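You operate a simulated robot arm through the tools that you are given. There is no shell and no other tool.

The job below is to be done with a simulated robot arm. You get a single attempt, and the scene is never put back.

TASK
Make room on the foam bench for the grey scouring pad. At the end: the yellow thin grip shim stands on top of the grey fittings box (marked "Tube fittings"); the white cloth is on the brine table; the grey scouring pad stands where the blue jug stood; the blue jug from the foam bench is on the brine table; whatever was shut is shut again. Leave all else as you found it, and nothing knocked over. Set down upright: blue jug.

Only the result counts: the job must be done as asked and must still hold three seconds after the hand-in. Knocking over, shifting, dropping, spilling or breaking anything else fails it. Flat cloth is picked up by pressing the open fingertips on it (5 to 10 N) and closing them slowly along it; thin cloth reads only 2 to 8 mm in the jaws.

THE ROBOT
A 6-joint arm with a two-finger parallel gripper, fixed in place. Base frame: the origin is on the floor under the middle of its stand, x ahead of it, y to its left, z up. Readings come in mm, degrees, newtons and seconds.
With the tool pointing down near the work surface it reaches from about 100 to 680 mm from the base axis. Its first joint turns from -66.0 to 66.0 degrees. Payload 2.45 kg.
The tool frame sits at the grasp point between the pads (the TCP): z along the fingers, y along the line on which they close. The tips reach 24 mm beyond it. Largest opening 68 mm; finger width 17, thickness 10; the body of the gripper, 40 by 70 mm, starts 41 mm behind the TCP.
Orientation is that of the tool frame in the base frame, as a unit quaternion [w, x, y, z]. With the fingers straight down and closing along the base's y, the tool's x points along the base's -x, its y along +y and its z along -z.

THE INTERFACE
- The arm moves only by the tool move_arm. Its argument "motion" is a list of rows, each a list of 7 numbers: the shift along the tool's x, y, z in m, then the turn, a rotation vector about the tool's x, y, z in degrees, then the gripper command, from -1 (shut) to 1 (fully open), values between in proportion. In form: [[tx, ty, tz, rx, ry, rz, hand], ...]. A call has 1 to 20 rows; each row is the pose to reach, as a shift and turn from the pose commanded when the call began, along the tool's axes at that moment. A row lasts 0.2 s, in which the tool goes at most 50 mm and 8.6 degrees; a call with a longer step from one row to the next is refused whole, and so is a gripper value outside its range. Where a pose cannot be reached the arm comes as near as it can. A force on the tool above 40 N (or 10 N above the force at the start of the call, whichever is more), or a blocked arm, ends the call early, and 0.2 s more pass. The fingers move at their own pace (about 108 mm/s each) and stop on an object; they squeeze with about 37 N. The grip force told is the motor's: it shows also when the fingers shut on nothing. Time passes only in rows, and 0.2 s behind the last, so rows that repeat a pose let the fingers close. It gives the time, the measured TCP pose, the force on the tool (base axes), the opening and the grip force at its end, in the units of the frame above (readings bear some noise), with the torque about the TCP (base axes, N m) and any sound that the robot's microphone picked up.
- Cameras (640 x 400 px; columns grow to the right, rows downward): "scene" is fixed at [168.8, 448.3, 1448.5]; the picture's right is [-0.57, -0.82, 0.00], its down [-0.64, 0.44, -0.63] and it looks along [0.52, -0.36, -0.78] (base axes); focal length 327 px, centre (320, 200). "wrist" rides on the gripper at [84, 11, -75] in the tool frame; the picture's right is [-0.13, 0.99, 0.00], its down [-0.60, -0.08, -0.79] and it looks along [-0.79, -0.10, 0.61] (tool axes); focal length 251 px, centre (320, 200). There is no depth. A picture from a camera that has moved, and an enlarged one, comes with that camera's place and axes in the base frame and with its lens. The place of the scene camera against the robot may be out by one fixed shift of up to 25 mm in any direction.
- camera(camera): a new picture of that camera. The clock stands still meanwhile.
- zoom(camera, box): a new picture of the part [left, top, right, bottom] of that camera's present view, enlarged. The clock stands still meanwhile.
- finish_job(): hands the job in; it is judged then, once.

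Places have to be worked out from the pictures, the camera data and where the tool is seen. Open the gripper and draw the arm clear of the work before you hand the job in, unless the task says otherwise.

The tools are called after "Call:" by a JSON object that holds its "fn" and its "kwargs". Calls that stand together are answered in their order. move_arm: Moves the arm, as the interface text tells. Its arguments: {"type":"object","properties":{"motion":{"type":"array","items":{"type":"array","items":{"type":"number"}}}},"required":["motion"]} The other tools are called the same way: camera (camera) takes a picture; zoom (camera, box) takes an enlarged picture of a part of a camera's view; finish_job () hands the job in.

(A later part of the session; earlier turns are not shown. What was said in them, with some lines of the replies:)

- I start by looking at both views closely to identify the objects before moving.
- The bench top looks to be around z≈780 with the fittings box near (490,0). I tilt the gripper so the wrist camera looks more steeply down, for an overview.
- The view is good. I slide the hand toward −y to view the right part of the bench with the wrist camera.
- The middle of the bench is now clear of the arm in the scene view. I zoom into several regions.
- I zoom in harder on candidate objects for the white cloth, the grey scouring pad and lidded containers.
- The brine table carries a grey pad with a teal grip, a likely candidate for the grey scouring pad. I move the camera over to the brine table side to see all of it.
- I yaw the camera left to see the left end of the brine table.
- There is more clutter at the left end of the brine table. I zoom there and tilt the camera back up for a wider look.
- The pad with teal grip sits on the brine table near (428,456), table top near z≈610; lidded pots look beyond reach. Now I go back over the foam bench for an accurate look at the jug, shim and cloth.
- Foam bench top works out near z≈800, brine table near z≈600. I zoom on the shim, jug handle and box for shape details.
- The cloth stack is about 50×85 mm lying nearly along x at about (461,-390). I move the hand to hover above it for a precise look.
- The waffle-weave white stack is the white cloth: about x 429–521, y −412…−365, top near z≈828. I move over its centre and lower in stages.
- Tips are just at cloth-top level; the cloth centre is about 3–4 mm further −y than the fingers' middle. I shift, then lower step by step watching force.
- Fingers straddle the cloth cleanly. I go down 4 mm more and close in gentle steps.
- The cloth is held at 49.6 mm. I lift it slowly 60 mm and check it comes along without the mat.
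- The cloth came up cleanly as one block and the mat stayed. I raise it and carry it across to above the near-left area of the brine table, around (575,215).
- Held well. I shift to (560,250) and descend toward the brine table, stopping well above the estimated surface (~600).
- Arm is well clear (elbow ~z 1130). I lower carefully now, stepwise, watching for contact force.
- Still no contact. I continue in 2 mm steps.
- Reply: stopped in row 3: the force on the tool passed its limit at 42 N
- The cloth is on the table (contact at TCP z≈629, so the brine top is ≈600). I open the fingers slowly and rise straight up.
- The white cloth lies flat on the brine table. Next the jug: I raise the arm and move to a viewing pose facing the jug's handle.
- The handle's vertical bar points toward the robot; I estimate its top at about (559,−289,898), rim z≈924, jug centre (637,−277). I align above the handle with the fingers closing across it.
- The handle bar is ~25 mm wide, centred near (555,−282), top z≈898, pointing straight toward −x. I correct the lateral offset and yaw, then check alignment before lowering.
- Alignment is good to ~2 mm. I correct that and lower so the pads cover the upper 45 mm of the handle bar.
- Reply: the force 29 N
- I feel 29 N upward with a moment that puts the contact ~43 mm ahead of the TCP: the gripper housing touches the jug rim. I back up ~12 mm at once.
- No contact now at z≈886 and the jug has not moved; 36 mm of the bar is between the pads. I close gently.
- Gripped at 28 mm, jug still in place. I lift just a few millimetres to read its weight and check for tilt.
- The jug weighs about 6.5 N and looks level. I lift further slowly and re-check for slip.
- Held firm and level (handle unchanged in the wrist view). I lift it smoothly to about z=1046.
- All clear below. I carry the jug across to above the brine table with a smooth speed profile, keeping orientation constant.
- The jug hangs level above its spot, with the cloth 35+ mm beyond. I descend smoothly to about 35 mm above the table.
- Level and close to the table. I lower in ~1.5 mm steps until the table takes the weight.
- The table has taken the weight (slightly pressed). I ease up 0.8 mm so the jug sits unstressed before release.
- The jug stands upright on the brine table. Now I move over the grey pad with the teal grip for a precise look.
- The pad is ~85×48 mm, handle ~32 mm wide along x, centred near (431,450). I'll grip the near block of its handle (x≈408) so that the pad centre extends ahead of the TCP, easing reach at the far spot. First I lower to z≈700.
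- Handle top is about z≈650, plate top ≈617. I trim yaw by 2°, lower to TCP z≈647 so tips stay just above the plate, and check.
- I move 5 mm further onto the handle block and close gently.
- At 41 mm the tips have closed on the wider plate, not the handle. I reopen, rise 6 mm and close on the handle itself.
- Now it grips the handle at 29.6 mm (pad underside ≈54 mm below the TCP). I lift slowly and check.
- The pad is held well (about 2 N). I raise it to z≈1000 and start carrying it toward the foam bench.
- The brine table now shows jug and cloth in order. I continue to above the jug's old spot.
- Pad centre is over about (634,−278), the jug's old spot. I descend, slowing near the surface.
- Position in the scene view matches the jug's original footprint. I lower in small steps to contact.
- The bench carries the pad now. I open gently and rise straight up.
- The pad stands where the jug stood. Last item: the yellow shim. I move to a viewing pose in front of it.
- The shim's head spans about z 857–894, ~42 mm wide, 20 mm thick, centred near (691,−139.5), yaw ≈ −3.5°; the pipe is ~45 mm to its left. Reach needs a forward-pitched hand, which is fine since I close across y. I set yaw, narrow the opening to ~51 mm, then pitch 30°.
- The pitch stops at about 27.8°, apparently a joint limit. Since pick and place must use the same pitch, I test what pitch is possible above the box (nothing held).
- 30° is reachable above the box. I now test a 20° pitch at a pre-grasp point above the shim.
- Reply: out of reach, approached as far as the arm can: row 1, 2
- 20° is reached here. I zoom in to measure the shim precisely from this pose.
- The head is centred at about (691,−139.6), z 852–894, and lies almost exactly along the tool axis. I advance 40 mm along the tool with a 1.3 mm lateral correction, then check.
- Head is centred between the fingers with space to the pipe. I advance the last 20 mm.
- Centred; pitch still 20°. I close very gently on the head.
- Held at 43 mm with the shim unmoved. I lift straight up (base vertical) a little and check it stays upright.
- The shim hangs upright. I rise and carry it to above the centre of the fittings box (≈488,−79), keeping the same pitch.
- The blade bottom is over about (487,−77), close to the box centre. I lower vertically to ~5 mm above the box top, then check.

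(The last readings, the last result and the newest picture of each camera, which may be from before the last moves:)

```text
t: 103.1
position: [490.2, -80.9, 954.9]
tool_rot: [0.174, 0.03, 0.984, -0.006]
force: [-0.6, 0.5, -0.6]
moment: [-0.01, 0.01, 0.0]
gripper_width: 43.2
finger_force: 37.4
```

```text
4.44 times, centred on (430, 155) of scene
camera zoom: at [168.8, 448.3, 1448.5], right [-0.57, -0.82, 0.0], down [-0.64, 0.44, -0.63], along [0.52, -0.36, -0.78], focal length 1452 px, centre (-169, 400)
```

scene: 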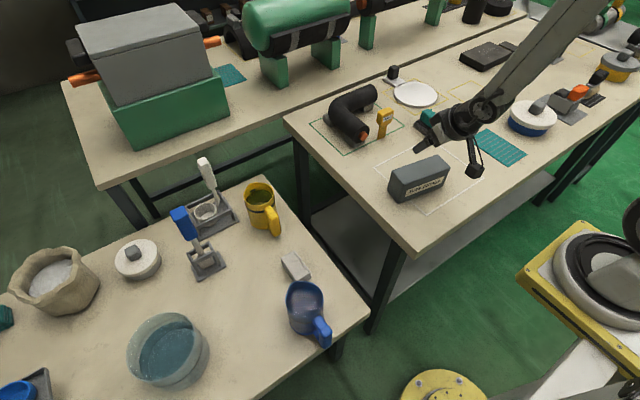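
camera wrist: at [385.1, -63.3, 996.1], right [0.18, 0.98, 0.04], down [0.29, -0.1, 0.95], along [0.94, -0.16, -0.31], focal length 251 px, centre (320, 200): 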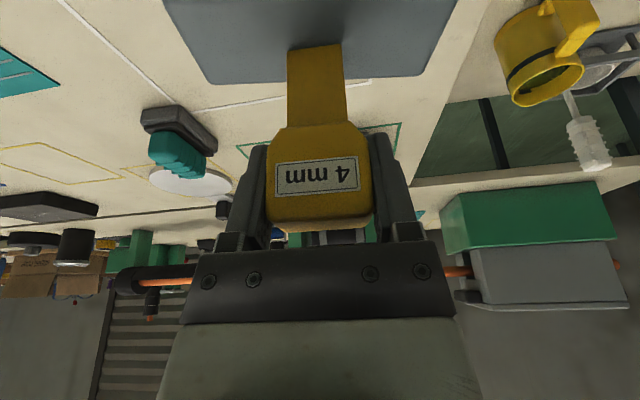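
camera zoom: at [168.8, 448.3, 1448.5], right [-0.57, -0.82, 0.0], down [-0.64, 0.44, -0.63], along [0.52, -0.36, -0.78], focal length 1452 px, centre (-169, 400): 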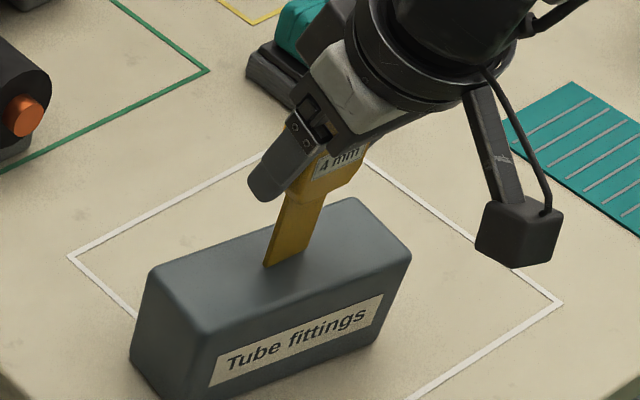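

The blade sits right over the box centre. I lower 3 mm at a time at first, reading forces.

Call:
{"fn": "move_arm", "kwargs": {"motion": [[0.0005, 0, 0.0014, 0, 0, 0, -1], [0.001, 0, 0.0028, 0, 0, 0, -1], [0.001, 0, 0.0028, 0, 0, 0, -1]]}}

Call:
{"fn": "zoom", "kwargs": {"camera": "scene", "box": [405, 140, 455, 180]}}

Call:
{"fn": "zoom", "kwargs": {"camera": "wrist", "box": [260, 10, 380, 90]}}

```text
t: 103.9
position: [490.3, -81.4, 952.3]
tool_rot: [0.174, 0.031, 0.984, -0.006]
force: [-6.2, 0.2, 16.6]
moment: [0.06, 0.37, -0.02]
gripper_width: 43.4
finger_force: 37.3
```

```text
10.00 times, centred on (430, 160) of scene
camera zoom: at [168.4, 448.3, 1448.5], right [-0.57, -0.82, 0.0], down [-0.64, 0.44, -0.63], along [0.52, -0.36, -0.78], focal length 3267 px, centre (-780, 600)
```

zoom: 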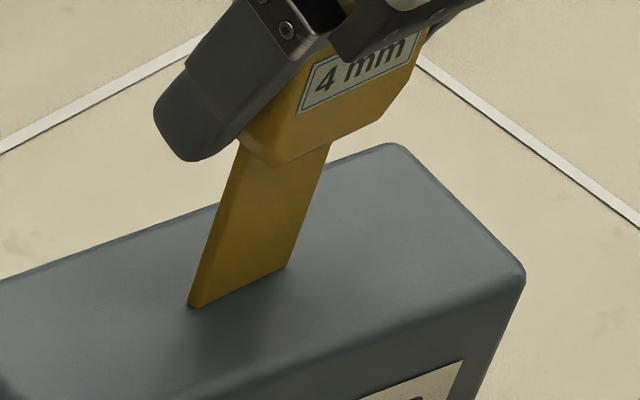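

```text
5.00 times, centred on (320, 50) of wrist
camera zoom: at [384.9, -63.1, 994.0], right [0.18, 0.98, 0.04], down [0.29, -0.1, 0.95], along [0.94, -0.16, -0.3], focal length 1257 px, centre (320, 950)
```

zoom: 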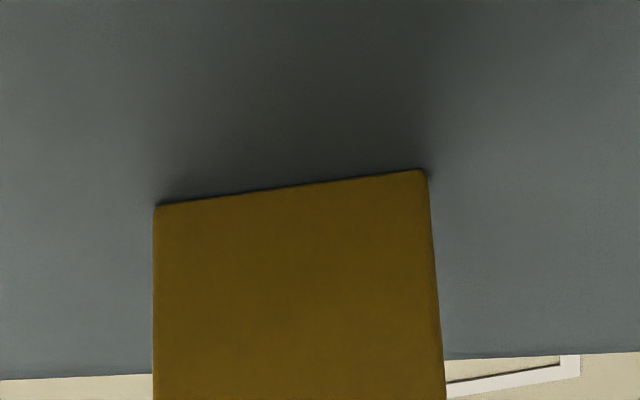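

Contact at TCP z≈953 (box top ≈876) with 17 N, a bit too much. I ease up about 1 mm to unload before anything else.

Call:
{"fn": "move_arm", "kwargs": {"motion": [[-0.0003, 0, -0.0009, 0, 0, 0, -1], [-0.0003, 0, -0.0009, 0, 0, 0, -1]]}}

Call:
{"fn": "zoom", "kwargs": {"camera": "scene", "box": [405, 140, 455, 180]}}

Call:
{"fn": "zoom", "kwargs": {"camera": "wrist", "box": [240, 10, 400, 250]}}

```text
t: 104.5
position: [489.6, -80.3, 952.7]
tool_rot: [0.174, 0.03, 0.984, -0.006]
force: [1.1, -1.4, 3.7]
moment: [-0.1, -0.09, 0.0]
gripper_width: 43.1
finger_force: 37.1
```

```text
10.00 times, centred on (430, 160) of scene
camera zoom: at [168.7, 448.2, 1448.5], right [-0.57, -0.82, 0.0], down [-0.64, 0.44, -0.63], along [0.52, -0.36, -0.78], focal length 3267 px, centre (-780, 600)
```

zoom: 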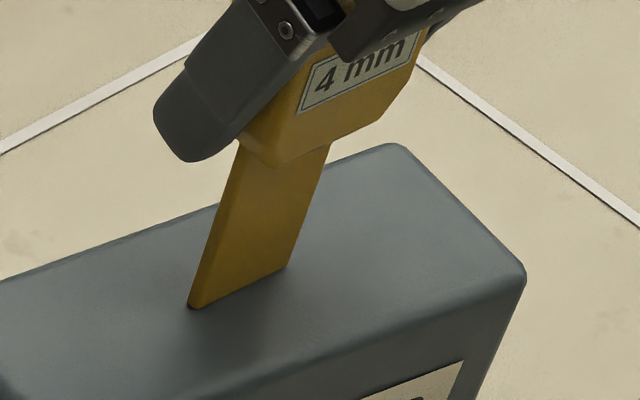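

```text
1.67 times, centred on (320, 130) of wrist
camera zoom: at [385.0, -62.7, 994.3], right [0.18, 0.98, 0.04], down [0.29, -0.1, 0.95], along [0.94, -0.16, -0.31], focal length 419 px, centre (320, 317)
```

zoom: 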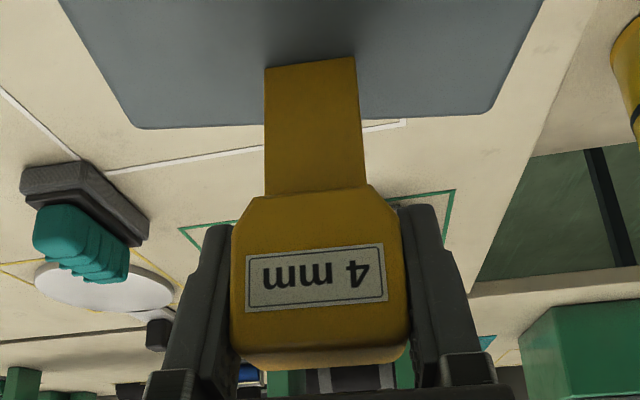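

Load is down to ~4 N. Before releasing I check how vertical the shim is, comparing its edges with the box's vertical edges at high zoom.

Call:
{"fn": "zoom", "kwargs": {"camera": "scene", "box": [412, 148, 437, 173]}}

Call:
{"fn": "zoom", "kwargs": {"camera": "scene", "box": [425, 160, 455, 195]}}

Call:
{"fn": "zoom", "kwargs": {"camera": "scene", "box": [380, 165, 410, 205]}}

```text
16.00 times, centred on (424, 160) of scene
camera zoom: at [168.7, 448.2, 1448.5], right [-0.57, -0.82, 0.0], down [-0.64, 0.44, -0.63], along [0.52, -0.36, -0.78], focal length 5227 px, centre (-1352, 832)
```

zoom: 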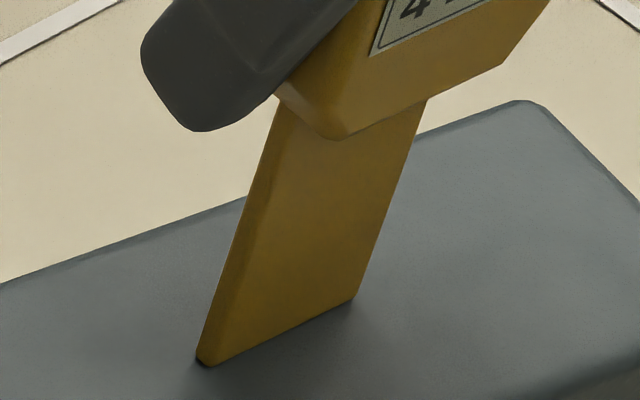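

```text
11.43 times, centred on (440, 178) of scene
camera zoom: at [168.7, 448.2, 1448.5], right [-0.57, -0.82, 0.0], down [-0.64, 0.44, -0.63], along [0.52, -0.36, -0.78], focal length 3734 px, centre (-1051, 457)
```

zoom: 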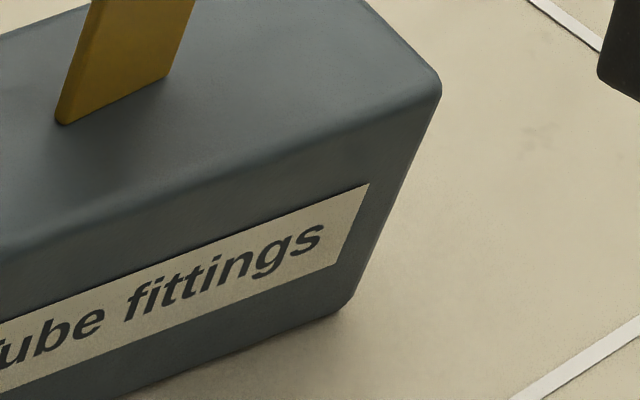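

```text
10.00 times, centred on (395, 185) of scene
camera zoom: at [168.7, 448.2, 1448.5], right [-0.57, -0.82, 0.0], down [-0.64, 0.44, -0.63], along [0.52, -0.36, -0.78], focal length 3267 px, centre (-430, 350)
```

zoom: 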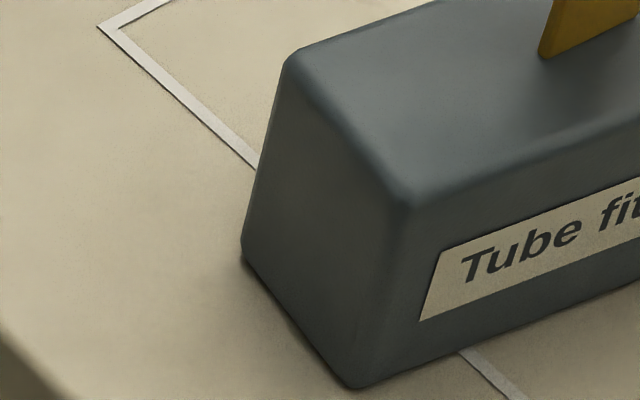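

The edges match the predicted vertical within about half a degree. I unload another 0.2 mm and then release in very small finger increments.

Call:
{"fn": "move_arm", "kwargs": {"motion": [[-0.0001, 0, -0.0002, 0, 0, 0, -1], [-0.0001, 0, -0.0002, 0, 0, 0, -1]]}}

```text
t: 105.1
position: [488.2, -80.4, 952.7]
tool_rot: [0.171, 0.031, 0.985, -0.005]
force: [0.1, 0.1, -0.1]
moment: [-0.04, -0.01, -0.03]
gripper_width: 43.0
finger_force: 37.1
```

Call:
{"fn": "move_arm", "kwargs": {"motion": [[0, 0, 0.0001, 0, 0, 0, 0.2], [0, 0, 0.0001, 0, 0, 0, 0.24], [0, 0, 0.0001, 0, 0, 0, 0.26], [0, 0, 0.0001, 0, 0, 0, 0.28], [0, 0, 0.0001, 0, 0, 0, 0.3], [0, 0, 0.0001, 0, 0, 0, 0.33], [0, 0, 0.0001, 0, 0, 0, 0.37], [0, 0, 0.0001, 0, 0, 0, 0.42], [0, 0, 0.0001, 0, 0, 0, 0.48], [0, 0, 0.0001, 0, 0, 0, 0.55], [0, 0, 0.0001, 0, 0, 0, 0.55]]}}

Call:
{"fn": "camera", "kwargs": {"camera": "wrist"}}

Call:
{"fn": "zoom", "kwargs": {"camera": "scene", "box": [380, 110, 480, 200]}}

```text
t: 107.5
position: [488.6, -79.5, 952.7]
tool_rot: [0.173, 0.03, 0.984, -0.006]
force: [0.0, 0.4, 0.1]
moment: [0.01, 0.01, -0.03]
gripper_width: 52.7
finger_force: 0.0
```

```text
taken
camera wrist: at [385.3, -62.9, 994.6], right [0.18, 0.98, 0.04], down [0.29, -0.1, 0.95], along [0.94, -0.16, -0.31], focal length 251 px, centre (320, 200)
```

wrist: 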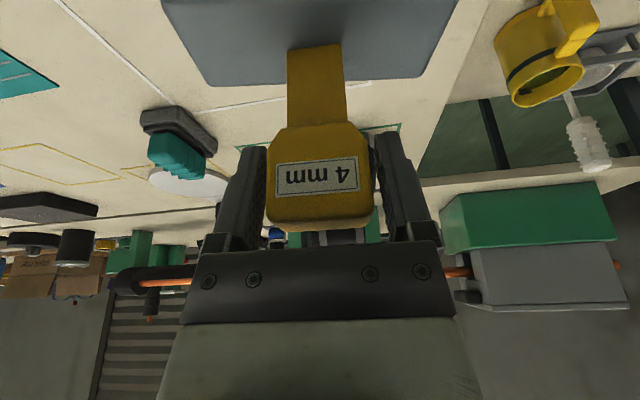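

```text
4.44 times, centred on (430, 155) of scene
camera zoom: at [168.8, 448.3, 1448.5], right [-0.57, -0.82, 0.0], down [-0.64, 0.44, -0.63], along [0.52, -0.36, -0.78], focal length 1452 px, centre (-169, 400)
```

zoom: 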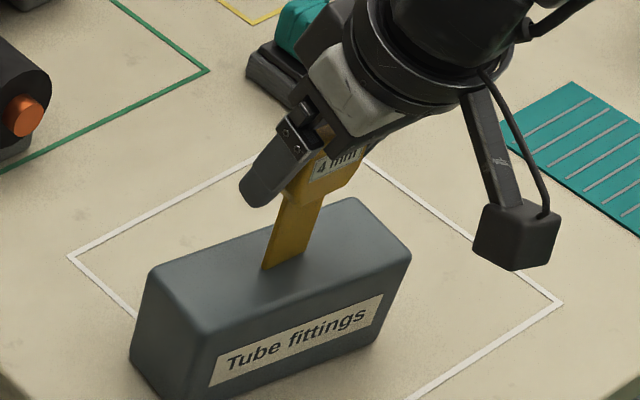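

The shim stands on its own on the box. I open fully and withdraw slowly back along the tool axis.

Call:
{"fn": "move_arm", "kwargs": {"motion": [[0, 0, 0, 0, 0, 0, 0.7], [0, 0, 0, 0, 0, 0, 0.85], [0, 0, 0, 0, 0, 0, 1], [0, 0, -0.005, 0, 0, 0, 1], [0, 0, -0.012, 0, 0, 0, 1], [0, 0, -0.022, 0, 0, 0, 1], [0, 0, -0.034, 0, 0, 0, 1], [0, 0, -0.05, 0, 0, 0, 1], [0, 0, -0.07, 0, 0, 0, 1], [0, 0, -0.1, 0, 0, 0, 1], [0, 0, -0.1, 0, 0, 0, 1]]}}

Call:
{"fn": "camera", "kwargs": {"camera": "wrist"}}

Call:
{"fn": "zoom", "kwargs": {"camera": "scene", "box": [370, 90, 490, 210]}}

```text
t: 109.9
position: [455.2, -77.1, 1048.2]
tool_rot: [0.172, 0.03, 0.985, -0.006]
force: [0.1, 0.1, 0.5]
moment: [-0.03, 0.0, -0.05]
gripper_width: 67.9
finger_force: 0.1
```

```text
taken
camera wrist: at [350.5, -60.5, 1088.5], right [0.18, 0.98, 0.04], down [0.29, -0.1, 0.95], along [0.94, -0.16, -0.31], focal length 251 px, centre (320, 200)
```

wrist: 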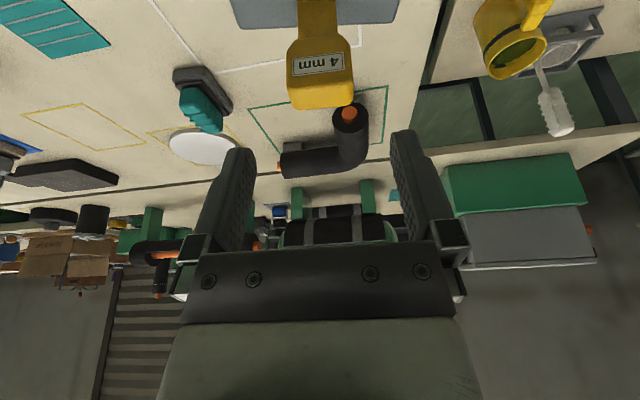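

```text
3.33 times, centred on (430, 150) of scene
camera zoom: at [168.7, 448.3, 1448.5], right [-0.57, -0.82, 0.0], down [-0.64, 0.44, -0.63], along [0.52, -0.36, -0.78], focal length 1089 px, centre (-47, 367)
```

zoom: 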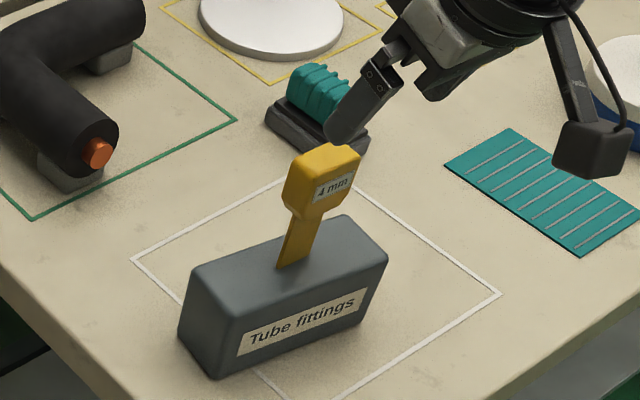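

The shim stands upright and free on the box. I raise the arm well clear and bring the hand back to vertical.

Call:
{"fn": "move_arm", "kwargs": {"motion": [[-0.01, 0, -0.028, 0, 0, 0, 1], [-0.02, 0, -0.056, 0, 0, 0, 1], [-0.0274, 0, -0.0752, 0, 5, 0, 1], [-0.0274, 0, -0.0752, 0, 12, 0, 1], [-0.0274, 0, -0.0752, 0, 20, 0, 1], [-0.0274, 0, -0.0752, 0, 20, 0, 1], [-0.0274, 0, -0.0752, 0, 20, 0, 1]]}}

Call:
{"fn": "camera", "kwargs": {"camera": "scene"}}

Call:
{"fn": "camera", "kwargs": {"camera": "wrist"}}

```text
t: 111.5
position: [456.2, -76.9, 1126.8]
tool_rot: [-0.002, 0.03, 1.0, -0.001]
force: [0.3, 0.2, 0.7]
moment: [-0.03, 0.0, 0.01]
gripper_width: 68.3
finger_force: 0.1
```

```text
taken
```

scene: 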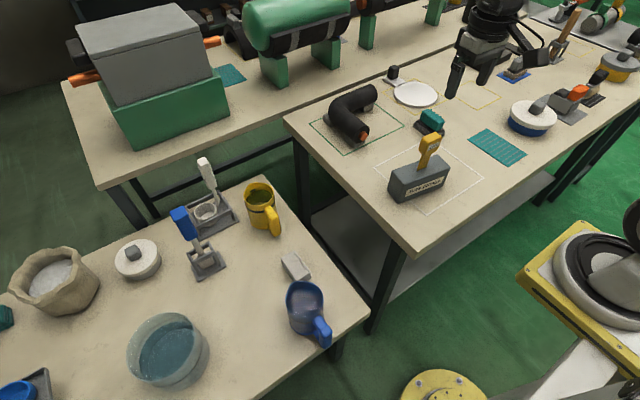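

```text
taken
camera wrist: at [372.3, -61.5, 1202.4], right [0.19, 0.98, 0.0], down [0.6, -0.11, 0.79], along [0.78, -0.15, -0.61], focal length 251 px, centre (320, 200)
```

wrist: 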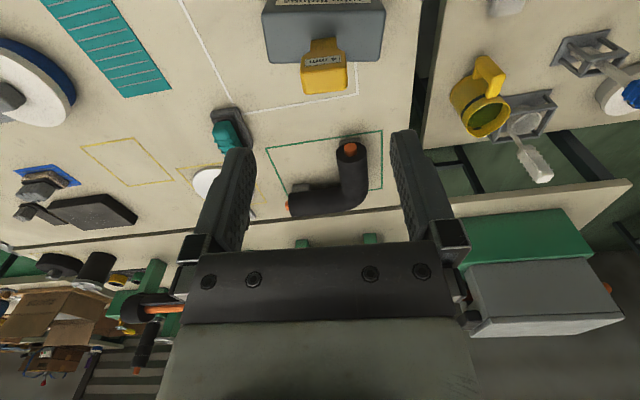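

All four items look right. I verify the jug, cloth and pad up close before handing in.

Call:
{"fn": "zoom", "kwargs": {"camera": "scene", "box": [250, 230, 370, 360]}}

Call:
{"fn": "zoom", "kwargs": {"camera": "scene", "box": [360, 70, 530, 210]}}

```text
3.08 times, centred on (310, 295) of scene
camera zoom: at [168.8, 448.3, 1448.5], right [-0.57, -0.82, 0.0], down [-0.64, 0.44, -0.63], along [0.52, -0.36, -0.78], focal length 1005 px, centre (351, -92)
```

zoom: 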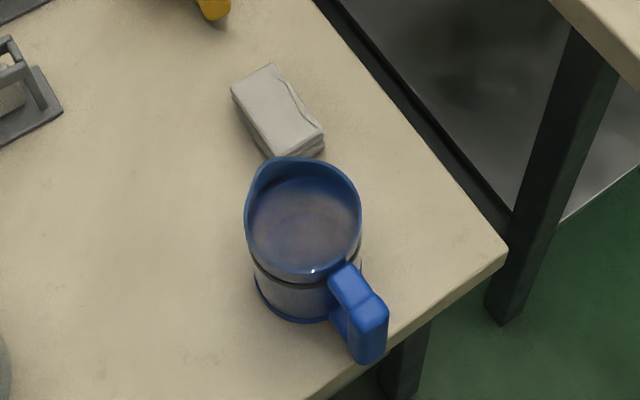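

```text
2.86 times, centred on (445, 140) of scene
camera zoom: at [168.8, 448.3, 1448.5], right [-0.57, -0.82, 0.0], down [-0.64, 0.44, -0.63], along [0.52, -0.36, -0.78], focal length 933 px, centre (-37, 371)
```

zoom: 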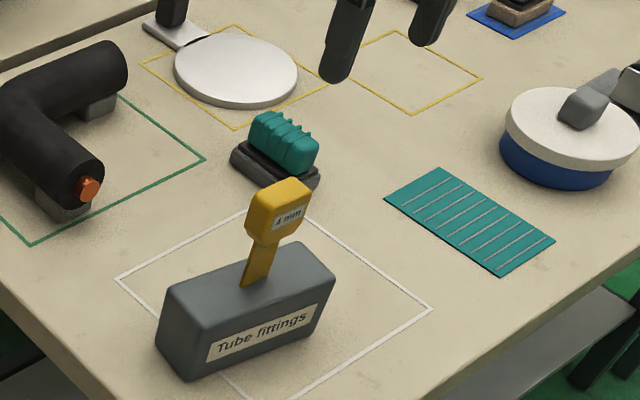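

Everything checks out: the white cloth and the upright blue jug are on the brine table. The grey pad is on the jug's old spot, and the shim stands on the fittings box. I opened nothing, and the gripper is open and clear of the work, so I hand in.

Call:
{"fn": "finish_job", "kwargs": {}}

```text
The job is handed in.
```

I handed the job in with everything placed as asked, going by the last pictures before hand-in. I have not seen the verdict or the state three seconds later.

- **Yellow shim:** it stands upright and free on top of the fittings box. It rests on a blade only about 4 mm thick, so it is the least stable of the four. It was still standing after I withdrew the arm.
- **White cloth:** it lies on the brine table. I took the folded white stack on the teal mat to be the cloth; the mat stayed where it was.
- **Blue jug:** it stands upright on the brine table and showed no sign of spilling. It is close to the near edge: the base is fully on the table, and the handle reaches about to the edge.
- **Grey scouring pad:** it stands where the jug stood. I took the grey pad with the teal grip, from the brine table, to be the right one.
- **Shut things:** I opened nothing, so there was nothing to shut again. I did not look inside the lidded pots.

While lowering onto the jug's handle, the gripper housing pressed on the jug rim with about 29 N. I backed off and the jug had not moved.
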